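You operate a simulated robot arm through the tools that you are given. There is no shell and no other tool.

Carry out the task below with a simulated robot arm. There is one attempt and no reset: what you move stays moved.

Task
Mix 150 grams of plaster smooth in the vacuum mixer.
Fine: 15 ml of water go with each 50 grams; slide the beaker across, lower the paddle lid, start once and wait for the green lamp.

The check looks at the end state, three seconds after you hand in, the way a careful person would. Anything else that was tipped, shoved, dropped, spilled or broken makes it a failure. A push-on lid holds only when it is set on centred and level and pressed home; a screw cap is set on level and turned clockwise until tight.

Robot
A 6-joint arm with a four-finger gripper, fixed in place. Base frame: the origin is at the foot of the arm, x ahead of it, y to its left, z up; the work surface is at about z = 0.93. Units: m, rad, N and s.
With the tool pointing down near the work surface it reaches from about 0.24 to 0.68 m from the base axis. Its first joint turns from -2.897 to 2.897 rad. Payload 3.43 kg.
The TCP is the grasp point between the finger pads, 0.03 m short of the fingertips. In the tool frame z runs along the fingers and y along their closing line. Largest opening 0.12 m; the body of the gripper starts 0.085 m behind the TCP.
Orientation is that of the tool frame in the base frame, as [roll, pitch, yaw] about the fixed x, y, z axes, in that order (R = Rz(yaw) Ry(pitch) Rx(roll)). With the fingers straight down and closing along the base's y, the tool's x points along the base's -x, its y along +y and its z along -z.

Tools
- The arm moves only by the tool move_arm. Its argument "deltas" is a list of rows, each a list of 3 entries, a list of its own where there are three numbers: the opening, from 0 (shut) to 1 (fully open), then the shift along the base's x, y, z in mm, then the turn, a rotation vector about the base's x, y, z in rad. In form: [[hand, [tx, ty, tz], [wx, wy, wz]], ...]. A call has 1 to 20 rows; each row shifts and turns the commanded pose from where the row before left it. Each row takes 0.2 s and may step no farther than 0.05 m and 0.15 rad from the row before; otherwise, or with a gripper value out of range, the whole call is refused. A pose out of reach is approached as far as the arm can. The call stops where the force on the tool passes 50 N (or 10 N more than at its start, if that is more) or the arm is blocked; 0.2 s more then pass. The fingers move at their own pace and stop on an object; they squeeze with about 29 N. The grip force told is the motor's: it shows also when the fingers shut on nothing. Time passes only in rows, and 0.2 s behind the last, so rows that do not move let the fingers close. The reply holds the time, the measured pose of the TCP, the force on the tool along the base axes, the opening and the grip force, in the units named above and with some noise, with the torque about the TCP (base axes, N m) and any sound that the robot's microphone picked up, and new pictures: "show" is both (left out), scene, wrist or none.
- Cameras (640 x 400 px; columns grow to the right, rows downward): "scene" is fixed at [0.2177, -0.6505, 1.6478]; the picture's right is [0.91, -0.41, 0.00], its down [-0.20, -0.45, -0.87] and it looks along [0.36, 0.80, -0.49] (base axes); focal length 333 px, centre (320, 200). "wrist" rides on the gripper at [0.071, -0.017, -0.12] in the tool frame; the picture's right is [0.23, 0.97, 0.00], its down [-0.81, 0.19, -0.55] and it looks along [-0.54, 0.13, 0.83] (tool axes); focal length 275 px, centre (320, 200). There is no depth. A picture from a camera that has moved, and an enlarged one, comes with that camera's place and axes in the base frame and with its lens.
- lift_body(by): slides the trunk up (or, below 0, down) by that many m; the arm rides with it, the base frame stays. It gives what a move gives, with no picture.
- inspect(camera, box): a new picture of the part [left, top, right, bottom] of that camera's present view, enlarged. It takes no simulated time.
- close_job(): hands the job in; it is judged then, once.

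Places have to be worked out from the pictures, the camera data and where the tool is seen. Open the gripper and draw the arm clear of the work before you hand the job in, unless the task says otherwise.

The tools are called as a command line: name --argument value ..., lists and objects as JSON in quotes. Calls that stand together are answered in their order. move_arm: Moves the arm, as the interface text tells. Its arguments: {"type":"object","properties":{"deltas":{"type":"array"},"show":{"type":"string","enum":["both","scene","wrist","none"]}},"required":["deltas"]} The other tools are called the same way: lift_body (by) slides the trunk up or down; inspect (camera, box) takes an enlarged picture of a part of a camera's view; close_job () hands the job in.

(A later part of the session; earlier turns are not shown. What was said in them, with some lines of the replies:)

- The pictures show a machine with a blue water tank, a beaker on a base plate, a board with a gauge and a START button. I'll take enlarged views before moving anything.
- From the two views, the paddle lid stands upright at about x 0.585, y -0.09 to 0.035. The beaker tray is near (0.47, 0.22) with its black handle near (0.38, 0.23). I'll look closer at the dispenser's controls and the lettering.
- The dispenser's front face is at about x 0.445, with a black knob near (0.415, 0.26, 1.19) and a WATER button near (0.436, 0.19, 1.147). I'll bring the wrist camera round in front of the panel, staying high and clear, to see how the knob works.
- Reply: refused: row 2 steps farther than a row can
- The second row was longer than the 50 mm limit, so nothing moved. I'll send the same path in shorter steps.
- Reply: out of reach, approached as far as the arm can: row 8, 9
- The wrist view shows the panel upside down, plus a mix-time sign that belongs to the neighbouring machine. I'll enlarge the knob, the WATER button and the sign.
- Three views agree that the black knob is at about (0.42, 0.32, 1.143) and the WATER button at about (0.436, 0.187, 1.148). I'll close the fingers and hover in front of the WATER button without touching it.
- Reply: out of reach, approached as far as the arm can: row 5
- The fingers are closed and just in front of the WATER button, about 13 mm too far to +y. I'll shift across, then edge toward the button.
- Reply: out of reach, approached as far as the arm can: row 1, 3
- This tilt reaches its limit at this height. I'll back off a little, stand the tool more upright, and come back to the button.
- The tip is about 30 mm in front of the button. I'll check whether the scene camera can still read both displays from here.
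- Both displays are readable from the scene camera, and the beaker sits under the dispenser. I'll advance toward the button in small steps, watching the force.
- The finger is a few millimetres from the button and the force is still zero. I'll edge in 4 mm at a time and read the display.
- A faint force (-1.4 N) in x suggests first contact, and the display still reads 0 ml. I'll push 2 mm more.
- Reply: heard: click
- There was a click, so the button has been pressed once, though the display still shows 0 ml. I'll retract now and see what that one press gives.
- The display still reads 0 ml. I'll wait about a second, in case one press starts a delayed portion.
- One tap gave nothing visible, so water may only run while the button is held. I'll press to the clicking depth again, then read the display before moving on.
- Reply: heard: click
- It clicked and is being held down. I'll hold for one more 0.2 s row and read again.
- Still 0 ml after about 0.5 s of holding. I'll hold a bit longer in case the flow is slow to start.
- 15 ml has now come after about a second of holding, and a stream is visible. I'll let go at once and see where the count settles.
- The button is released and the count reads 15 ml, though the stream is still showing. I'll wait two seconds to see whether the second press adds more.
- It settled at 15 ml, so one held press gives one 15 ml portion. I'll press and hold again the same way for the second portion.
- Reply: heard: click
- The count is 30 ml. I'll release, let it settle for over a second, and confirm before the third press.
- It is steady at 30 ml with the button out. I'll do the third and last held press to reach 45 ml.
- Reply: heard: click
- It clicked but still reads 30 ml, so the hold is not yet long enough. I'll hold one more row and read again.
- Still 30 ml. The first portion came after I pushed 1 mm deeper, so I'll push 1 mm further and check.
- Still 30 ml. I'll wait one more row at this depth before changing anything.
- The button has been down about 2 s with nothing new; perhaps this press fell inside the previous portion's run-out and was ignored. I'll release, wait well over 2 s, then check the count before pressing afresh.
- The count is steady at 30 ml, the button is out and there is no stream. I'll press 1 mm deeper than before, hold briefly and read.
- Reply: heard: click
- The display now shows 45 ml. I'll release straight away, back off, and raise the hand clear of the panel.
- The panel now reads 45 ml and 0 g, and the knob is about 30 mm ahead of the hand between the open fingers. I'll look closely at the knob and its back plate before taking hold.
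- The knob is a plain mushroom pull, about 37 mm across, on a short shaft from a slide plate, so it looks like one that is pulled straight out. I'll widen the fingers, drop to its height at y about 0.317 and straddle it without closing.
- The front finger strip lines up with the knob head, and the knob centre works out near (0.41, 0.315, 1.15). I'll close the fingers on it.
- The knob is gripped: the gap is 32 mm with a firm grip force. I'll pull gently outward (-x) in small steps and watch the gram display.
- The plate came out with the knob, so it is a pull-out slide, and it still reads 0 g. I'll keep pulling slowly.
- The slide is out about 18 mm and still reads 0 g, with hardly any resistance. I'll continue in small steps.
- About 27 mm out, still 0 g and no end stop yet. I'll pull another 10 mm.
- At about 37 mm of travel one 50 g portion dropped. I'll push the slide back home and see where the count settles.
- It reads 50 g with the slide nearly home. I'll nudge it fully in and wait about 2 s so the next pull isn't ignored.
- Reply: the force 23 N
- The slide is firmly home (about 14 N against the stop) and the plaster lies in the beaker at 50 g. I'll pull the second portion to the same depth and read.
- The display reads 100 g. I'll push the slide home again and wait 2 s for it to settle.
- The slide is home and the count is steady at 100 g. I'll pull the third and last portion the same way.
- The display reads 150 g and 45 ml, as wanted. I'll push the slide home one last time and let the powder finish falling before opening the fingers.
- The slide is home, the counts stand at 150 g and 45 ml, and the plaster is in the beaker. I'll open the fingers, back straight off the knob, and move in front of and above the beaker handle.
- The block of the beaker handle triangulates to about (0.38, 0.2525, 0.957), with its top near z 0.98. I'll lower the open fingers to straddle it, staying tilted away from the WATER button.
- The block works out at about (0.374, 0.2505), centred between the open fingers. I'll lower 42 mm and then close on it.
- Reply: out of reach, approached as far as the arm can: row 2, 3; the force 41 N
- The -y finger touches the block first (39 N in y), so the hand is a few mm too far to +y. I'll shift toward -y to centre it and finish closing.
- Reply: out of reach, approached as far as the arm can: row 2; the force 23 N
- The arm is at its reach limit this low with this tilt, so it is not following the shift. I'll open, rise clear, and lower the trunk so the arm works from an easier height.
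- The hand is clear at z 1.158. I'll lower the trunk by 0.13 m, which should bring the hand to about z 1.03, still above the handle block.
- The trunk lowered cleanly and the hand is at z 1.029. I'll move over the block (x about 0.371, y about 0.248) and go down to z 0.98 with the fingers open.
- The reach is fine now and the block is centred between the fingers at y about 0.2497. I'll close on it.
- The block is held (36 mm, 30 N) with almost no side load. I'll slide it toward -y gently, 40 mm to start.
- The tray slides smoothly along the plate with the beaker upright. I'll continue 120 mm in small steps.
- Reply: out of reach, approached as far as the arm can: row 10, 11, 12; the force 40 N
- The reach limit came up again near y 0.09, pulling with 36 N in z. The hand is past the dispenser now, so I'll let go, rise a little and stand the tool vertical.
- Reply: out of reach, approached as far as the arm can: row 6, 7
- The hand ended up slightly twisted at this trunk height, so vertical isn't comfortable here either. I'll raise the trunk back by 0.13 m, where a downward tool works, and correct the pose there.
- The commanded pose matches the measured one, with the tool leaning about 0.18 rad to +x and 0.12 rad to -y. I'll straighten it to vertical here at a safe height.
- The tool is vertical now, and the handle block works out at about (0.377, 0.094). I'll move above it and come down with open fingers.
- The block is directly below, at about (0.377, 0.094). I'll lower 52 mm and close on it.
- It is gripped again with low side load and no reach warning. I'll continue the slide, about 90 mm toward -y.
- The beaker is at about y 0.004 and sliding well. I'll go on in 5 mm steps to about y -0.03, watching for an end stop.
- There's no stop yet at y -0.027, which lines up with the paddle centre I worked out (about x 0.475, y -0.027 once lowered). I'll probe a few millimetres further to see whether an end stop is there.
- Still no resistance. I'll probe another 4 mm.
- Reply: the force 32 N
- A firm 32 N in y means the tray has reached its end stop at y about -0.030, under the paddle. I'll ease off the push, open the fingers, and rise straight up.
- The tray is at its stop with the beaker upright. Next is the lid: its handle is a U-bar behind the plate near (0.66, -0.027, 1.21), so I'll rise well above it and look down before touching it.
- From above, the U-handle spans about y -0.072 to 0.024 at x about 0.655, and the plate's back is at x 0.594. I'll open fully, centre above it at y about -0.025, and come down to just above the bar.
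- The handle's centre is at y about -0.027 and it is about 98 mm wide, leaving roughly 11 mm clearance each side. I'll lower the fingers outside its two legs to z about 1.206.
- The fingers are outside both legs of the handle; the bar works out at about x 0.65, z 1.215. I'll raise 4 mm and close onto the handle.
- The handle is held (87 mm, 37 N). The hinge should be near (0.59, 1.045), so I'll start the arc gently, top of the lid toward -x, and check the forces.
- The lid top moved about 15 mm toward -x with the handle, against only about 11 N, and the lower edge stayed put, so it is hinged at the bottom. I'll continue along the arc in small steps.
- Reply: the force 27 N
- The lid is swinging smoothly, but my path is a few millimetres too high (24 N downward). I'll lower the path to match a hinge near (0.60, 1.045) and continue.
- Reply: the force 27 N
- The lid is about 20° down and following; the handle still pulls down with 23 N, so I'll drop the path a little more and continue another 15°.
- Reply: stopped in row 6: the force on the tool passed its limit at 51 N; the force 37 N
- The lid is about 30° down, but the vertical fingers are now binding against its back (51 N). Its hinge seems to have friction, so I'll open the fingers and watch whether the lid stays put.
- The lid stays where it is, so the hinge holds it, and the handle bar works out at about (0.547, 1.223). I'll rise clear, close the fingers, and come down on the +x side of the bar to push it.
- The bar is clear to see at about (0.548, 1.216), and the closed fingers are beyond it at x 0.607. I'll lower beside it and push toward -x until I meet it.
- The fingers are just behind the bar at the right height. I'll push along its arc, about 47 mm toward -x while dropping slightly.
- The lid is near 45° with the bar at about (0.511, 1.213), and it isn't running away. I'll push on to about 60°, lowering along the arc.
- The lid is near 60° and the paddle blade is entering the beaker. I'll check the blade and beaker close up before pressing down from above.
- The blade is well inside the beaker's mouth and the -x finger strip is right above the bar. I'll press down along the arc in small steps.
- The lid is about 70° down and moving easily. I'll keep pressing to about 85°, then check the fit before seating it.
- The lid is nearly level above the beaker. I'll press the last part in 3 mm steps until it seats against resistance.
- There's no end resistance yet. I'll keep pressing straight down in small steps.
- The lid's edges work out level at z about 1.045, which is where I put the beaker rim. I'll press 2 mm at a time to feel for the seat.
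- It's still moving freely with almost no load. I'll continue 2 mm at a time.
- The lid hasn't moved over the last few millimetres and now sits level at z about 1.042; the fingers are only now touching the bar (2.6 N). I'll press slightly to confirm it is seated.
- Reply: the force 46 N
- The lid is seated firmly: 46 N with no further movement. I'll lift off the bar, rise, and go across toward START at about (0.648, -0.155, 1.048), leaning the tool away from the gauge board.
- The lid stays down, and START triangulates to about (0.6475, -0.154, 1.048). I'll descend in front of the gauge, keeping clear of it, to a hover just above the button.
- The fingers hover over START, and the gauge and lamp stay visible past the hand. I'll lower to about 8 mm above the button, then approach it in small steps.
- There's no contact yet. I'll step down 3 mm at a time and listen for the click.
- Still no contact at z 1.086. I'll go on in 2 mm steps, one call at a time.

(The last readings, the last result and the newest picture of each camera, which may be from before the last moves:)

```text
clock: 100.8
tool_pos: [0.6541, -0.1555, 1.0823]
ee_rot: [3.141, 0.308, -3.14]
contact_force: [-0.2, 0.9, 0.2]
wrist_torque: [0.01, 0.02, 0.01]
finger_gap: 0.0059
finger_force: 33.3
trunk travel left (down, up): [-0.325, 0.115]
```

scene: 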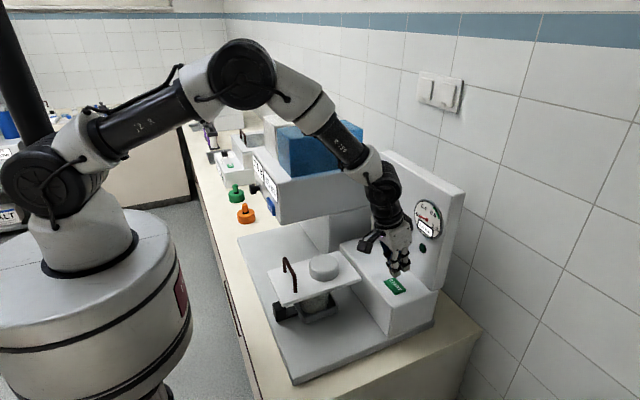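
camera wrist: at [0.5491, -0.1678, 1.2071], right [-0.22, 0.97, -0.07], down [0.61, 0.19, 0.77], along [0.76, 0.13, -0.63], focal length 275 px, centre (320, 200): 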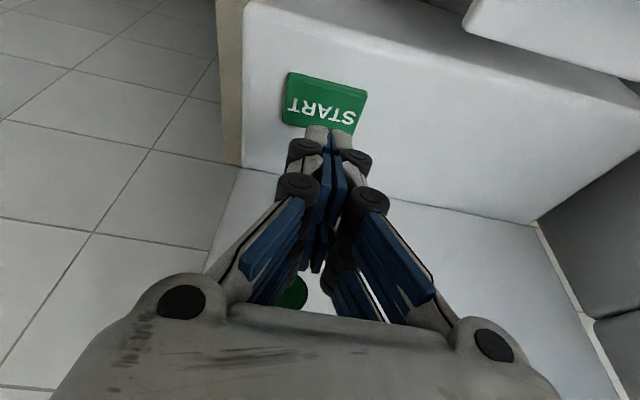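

The finger gap twitched, as it did on first contact with WATER. I'll go 2 mm further.

move_arm --deltas '[[0, [0, 0, -2], [0, 0, 0]]]' --show "none"

inspect --camera "scene" --box '[360, 190, 460, 310]'

```text
clock: 101.2
tool_pos: [0.6535, -0.1564, 1.0812]
ee_rot: [-3.141, 0.307, 3.139]
contact_force: [-0.2, -0.8, 1.3]
wrist_torque: [-0.01, 0.03, 0.02]
finger_gap: 0.0059
finger_force: 32.9
trunk travel left (down, up): [-0.325, 0.115]
heard: click
```

```text
3.33 times, centred on (410, 250) of scene
camera zoom: at [0.2177, -0.6505, 1.6478], right [0.91, -0.41, 0.0], down [-0.2, -0.45, -0.87], along [0.36, 0.8, -0.49], focal length 1110 px, centre (20, 33)
```

zoom: 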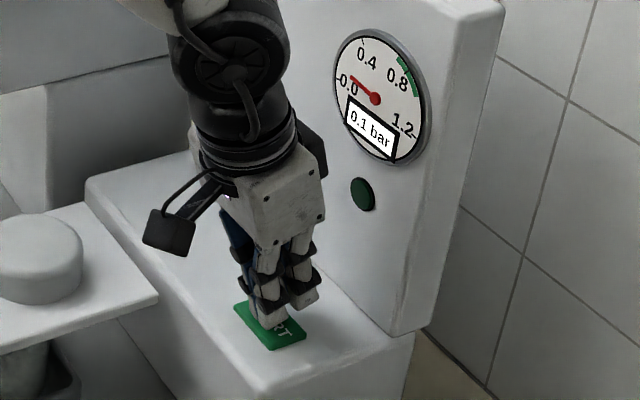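

START clicked and the gauge already reads 0.1 bar, so it has started. I'll lift off straight up at once so it isn't pressed twice, and watch the gauge.

move_arm --deltas '[[0, [0, 0, 15], [0, 0, 0]], [0, [0, 0, 30], [0, 0, 0]], [0, [-10, 0, 40], [0, 0, 0]], [0, [-10, 0, 40], [0, 0, 0]], [0, [-10, 0, 40], [0, 0, 0]]]'

inspect --camera "scene" --box '[360, 170, 460, 310]'

```text
clock: 102.3
tool_pos: [0.6226, -0.1569, 1.2483]
ee_rot: [-3.141, 0.305, 3.141]
contact_force: [-0.3, -0.2, 0.4]
wrist_torque: [0.0, 0.0, -0.04]
finger_gap: 0.0001
finger_force: 33.4
trunk travel left (down, up): [-0.325, 0.115]
camera wrist: at [0.5183, -0.1737, 1.3416], right [-0.22, 0.97, -0.07], down [0.61, 0.19, 0.77], along [0.76, 0.13, -0.63], focal length 275 px, centre (320, 200)
```

scene: 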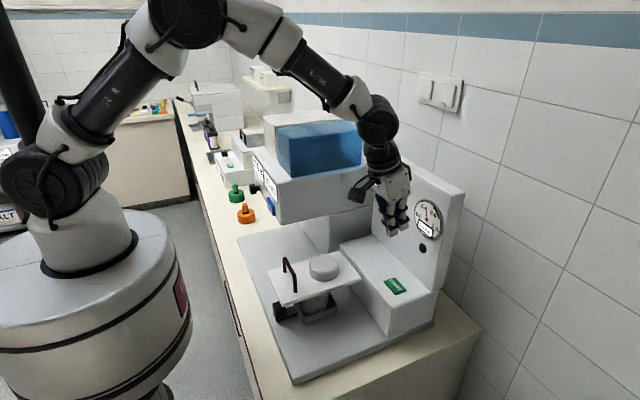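
wrist: 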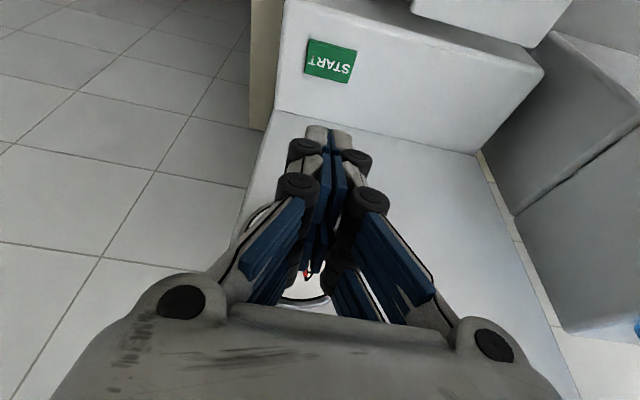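

```text
2.86 times, centred on (410, 240) of scene
camera zoom: at [0.2177, -0.6505, 1.6478], right [0.91, -0.41, 0.0], down [-0.2, -0.45, -0.87], along [0.36, 0.8, -0.49], focal length 952 px, centre (63, 86)
```

zoom: 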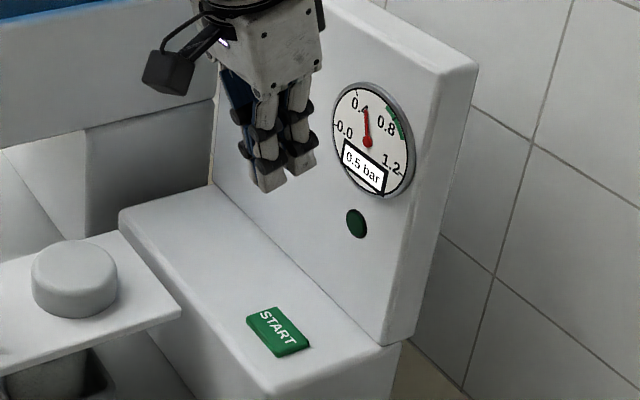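

The vacuum is building (0.5 bar) and the lid holds. I'll draw the arm up and back out of the way, open the fingers, and let time pass.

move_arm --deltas '[[0.3, [-15, 0, 40], [0, 0.1, 0]], [0.6, [-20, 0, 40], [0, 0.1, 0]], [0.8, [-20, 0, 40], [0, 0.1, 0]], [1, [-30, 0, 30], [0, 0, 0]], [1, [-40, 0, 0], [0, 0, 0]], [1, [-40, 0, 0], [0, 0, 0]], [1, [-30, 0, 0], [0, 0, 0]], [1, [0, 0, 0], [0, 0, 0]], [1, [0, 0, 0], [0, 0, 0]], [1, [0, 0, 0], [0, 0, 0]]]'

inspect --camera "scene" --box '[260, 160, 460, 330]'

```text
clock: 104.5
tool_pos: [0.4295, -0.1551, 1.3968]
ee_rot: [3.139, 0.007, -3.142]
contact_force: [0.8, 0.1, -0.2]
wrist_torque: [-0.05, 0.02, -0.04]
finger_gap: 0.1199
finger_force: 0.1
trunk travel left (down, up): [-0.325, 0.115]
camera wrist: at [0.3555, -0.1712, 1.5165], right [-0.23, 0.97, 0.0], down [0.81, 0.19, 0.56], along [0.54, 0.13, -0.83], focal length 275 px, centre (320, 200)
```

scene: 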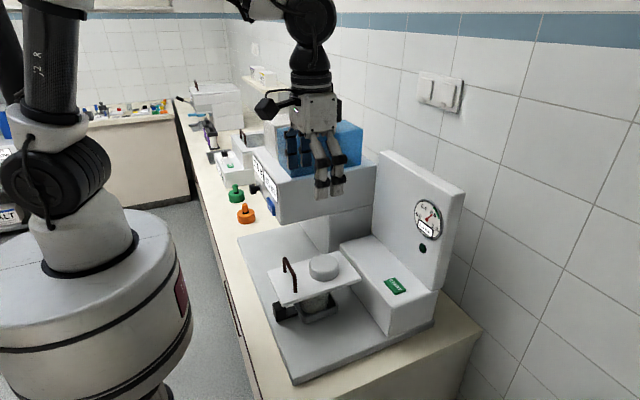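
wrist: 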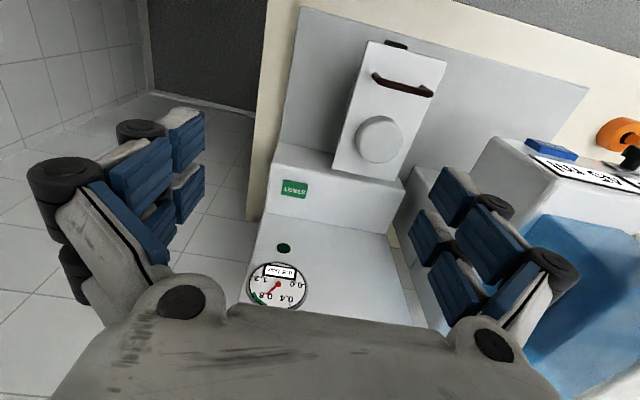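

```text
2.35 times, centred on (360, 245) of scene
camera zoom: at [0.2177, -0.6505, 1.6478], right [0.91, -0.41, 0.0], down [-0.2, -0.45, -0.87], along [0.36, 0.8, -0.49], focal length 784 px, centre (226, 94)
```

zoom: 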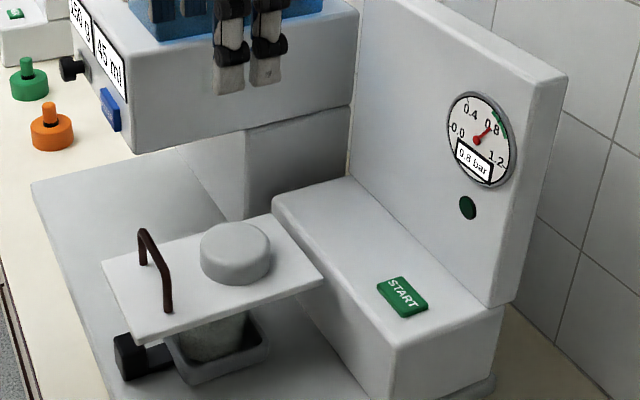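

The gauge is at 0.8 bar, in the green zone. I'll hold still with open fingers and wait for the lamp.

move_arm --deltas '[[1, [-20, 20, 20], [0, 0, 0]], [1, [0, 0, 0], [0, 0, 0]], [1, [0, 0, 0], [0, 0, 0]], [1, [0, 0, 0], [0, 0, 0]], [1, [0, 0, 0], [0, 0, 0]], [1, [0, 0, 0], [0, 0, 0]], [1, [0, 0, 0], [0, 0, 0]], [1, [0, 0, 0], [0, 0, 0]], [1, [0, 0, 0], [0, 0, 0]], [1, [0, 0, 0], [0, 0, 0]], [1, [0, 0, 0], [0, 0, 0]], [1, [0, 0, 0], [0, 0, 0]], [1, [0, 0, 0], [0, 0, 0]], [1, [0, 0, 0], [0, 0, 0]], [1, [0, 0, 0], [0, 0, 0]], [1, [0, 0, 0], [0, 0, 0]], [1, [0, 0, 0], [0, 0, 0]], [1, [0, 0, 0], [0, 0, 0]], [1, [0, 0, 0], [0, 0, 0]], [1, [0, 0, 0], [0, 0, 0]]]' --show "none"

inspect --camera "scene" --box '[260, 160, 460, 330]'

```text
clock: 108.8
tool_pos: [0.4102, -0.1334, 1.4179]
ee_rot: [-3.141, 0.005, 3.141]
contact_force: [0.9, 0.3, -0.5]
wrist_torque: [0.01, 0.03, 0.02]
finger_gap: 0.12
finger_force: 0.0
trunk travel left (down, up): [-0.325, 0.115]
```

```text
2.35 times, centred on (360, 245) of scene
camera zoom: at [0.2177, -0.6505, 1.6478], right [0.91, -0.41, 0.0], down [-0.2, -0.45, -0.87], along [0.36, 0.8, -0.49], focal length 784 px, centre (226, 94)
```

zoom: 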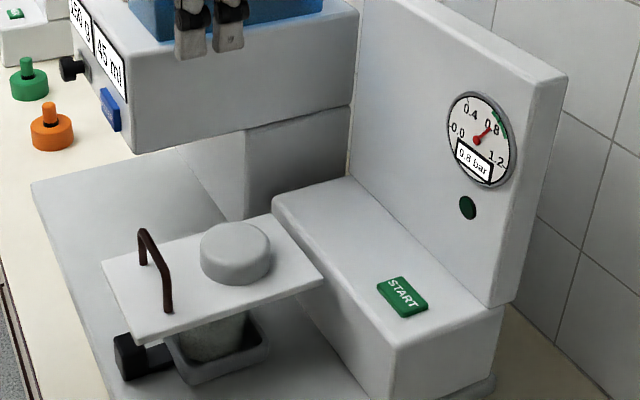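

The vacuum holds at 0.8 bar and the lamp is still dark. I'll wait another 4 s.

move_arm --deltas '[[1, [0, 0, 0], [0, 0, 0]], [1, [0, 0, 0], [0, 0, 0]], [1, [0, 0, 0], [0, 0, 0]], [1, [0, 0, 0], [0, 0, 0]], [1, [0, 0, 0], [0, 0, 0]], [1, [0, 0, 0], [0, 0, 0]], [1, [0, 0, 0], [0, 0, 0]], [1, [0, 0, 0], [0, 0, 0]], [1, [0, 0, 0], [0, 0, 0]], [1, [0, 0, 0], [0, 0, 0]], [1, [0, 0, 0], [0, 0, 0]], [1, [0, 0, 0], [0, 0, 0]], [1, [0, 0, 0], [0, 0, 0]], [1, [0, 0, 0], [0, 0, 0]], [1, [0, 0, 0], [0, 0, 0]], [1, [0, 0, 0], [0, 0, 0]], [1, [0, 0, 0], [0, 0, 0]], [1, [0, 0, 0], [0, 0, 0]], [1, [0, 0, 0], [0, 0, 0]], [1, [0, 0, 0], [0, 0, 0]]]' --show "none"

inspect --camera "scene" --box '[260, 160, 460, 330]'

```text
clock: 113.0
tool_pos: [0.4097, -0.1345, 1.4172]
ee_rot: [3.141, 0.007, 3.141]
contact_force: [0.8, 0.2, 0.0]
wrist_torque: [-0.02, 0.01, -0.02]
finger_gap: 0.1201
finger_force: 0.1
trunk travel left (down, up): [-0.325, 0.115]
```

```text
2.35 times, centred on (360, 245) of scene
camera zoom: at [0.2177, -0.6505, 1.6478], right [0.91, -0.41, 0.0], down [-0.2, -0.45, -0.87], along [0.36, 0.8, -0.49], focal length 784 px, centre (226, 94)
```

zoom: 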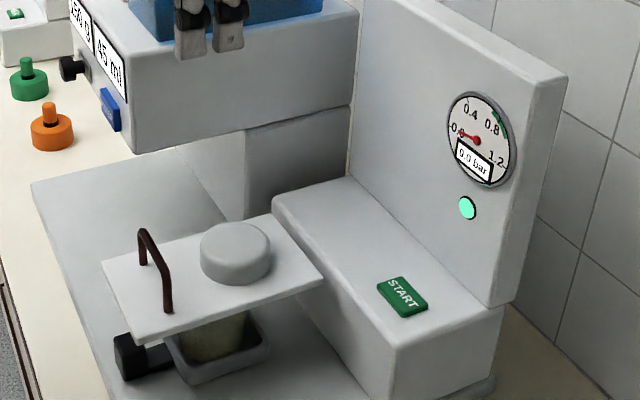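

The lamp is lit green and the gauge is back at 0.0 bar. I'll take a last look at the beaker, panel and surroundings before handing in.

inspect --camera "scene" --box '[265, 240, 365, 330]'

inspect --camera "scene" --box '[200, 130, 320, 250]'

inspect --camera "scene" --box '[0, 0, 640, 400]'

```text
4.44 times, centred on (315, 285) of scene
camera zoom: at [0.2177, -0.6505, 1.6478], right [0.91, -0.41, 0.0], down [-0.2, -0.45, -0.87], along [0.36, 0.8, -0.49], focal length 1481 px, centre (342, -178)
```

zoom: 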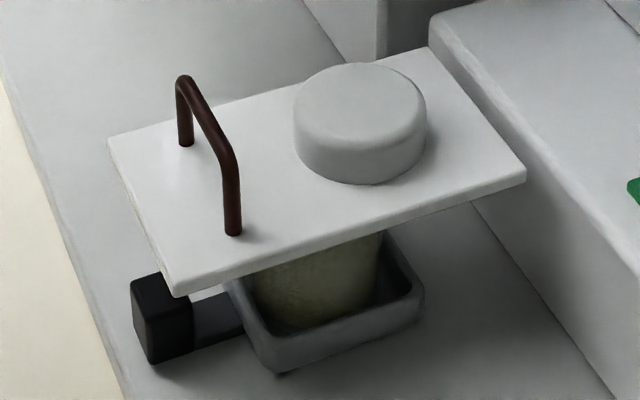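

```text
3.33 times, centred on (260, 190) of scene
camera zoom: at [0.2177, -0.6505, 1.6478], right [0.91, -0.41, 0.0], down [-0.2, -0.45, -0.87], along [0.36, 0.8, -0.49], focal length 1110 px, centre (520, 233)
```

zoom: 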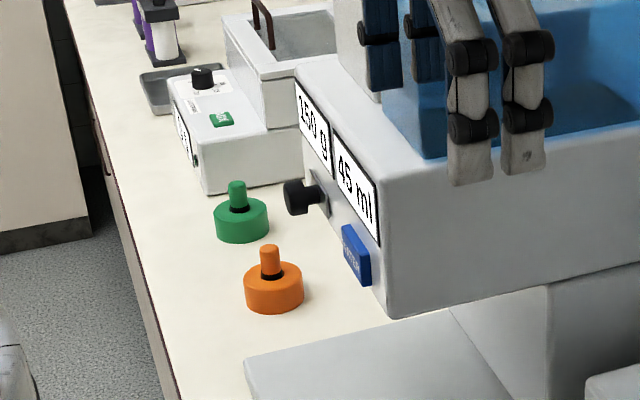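

```text
1.00 times, centred on (320, 200) of scene (not enlarged: the box is as wide or as high as the picture)
camera zoom: at [0.2177, -0.6505, 1.6478], right [0.91, -0.41, 0.0], down [-0.2, -0.45, -0.87], along [0.36, 0.8, -0.49], focal length 333 px, centre (320, 200)
```

zoom: 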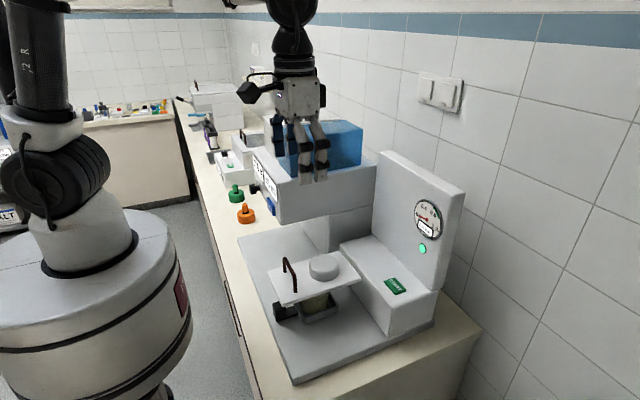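

The plaster looks evenly mixed under the closed lid, the panel reads 150 g and 45 ml, and the green lamp is on. Nothing else has moved, the gripper is open and the arm is clear, so I'm handing in.

close_job

```text
The job is handed in.
```

The plaster is mixed and the job is handed in. The panel reads 150 g and 45 ml (three 50 g portions and three 15 ml portions), and the green lamp came on after one press of START.

- **Water:** two of the five presses on WATER gave nothing. The display only ever rose in 15 ml steps and stopped at 45 ml.
- **Beaker and lid:** the beaker was slid across to its end stop. The lid went down level and was pressed onto the beaker until it stopped moving.
- **Lowering the lid:** partway down, the fingers bound against the back of the lid and the force limit stopped the arm at 51 N. I let go, and the lid stayed where it was. I then pushed it down by its handle, and saw no damage.
- **Mixing:** the vacuum reached 0.8 bar and held there. The lamp was lit by about 12 seconds after START, with the gauge back at 0.0.

In the last pictures the plaster looks even through the side of the beaker; I did not open the lid to check it from above. Nothing else on the bench appears moved or spilled. The powder slide is closed, the gripper is open and the arm is clear of the machine.
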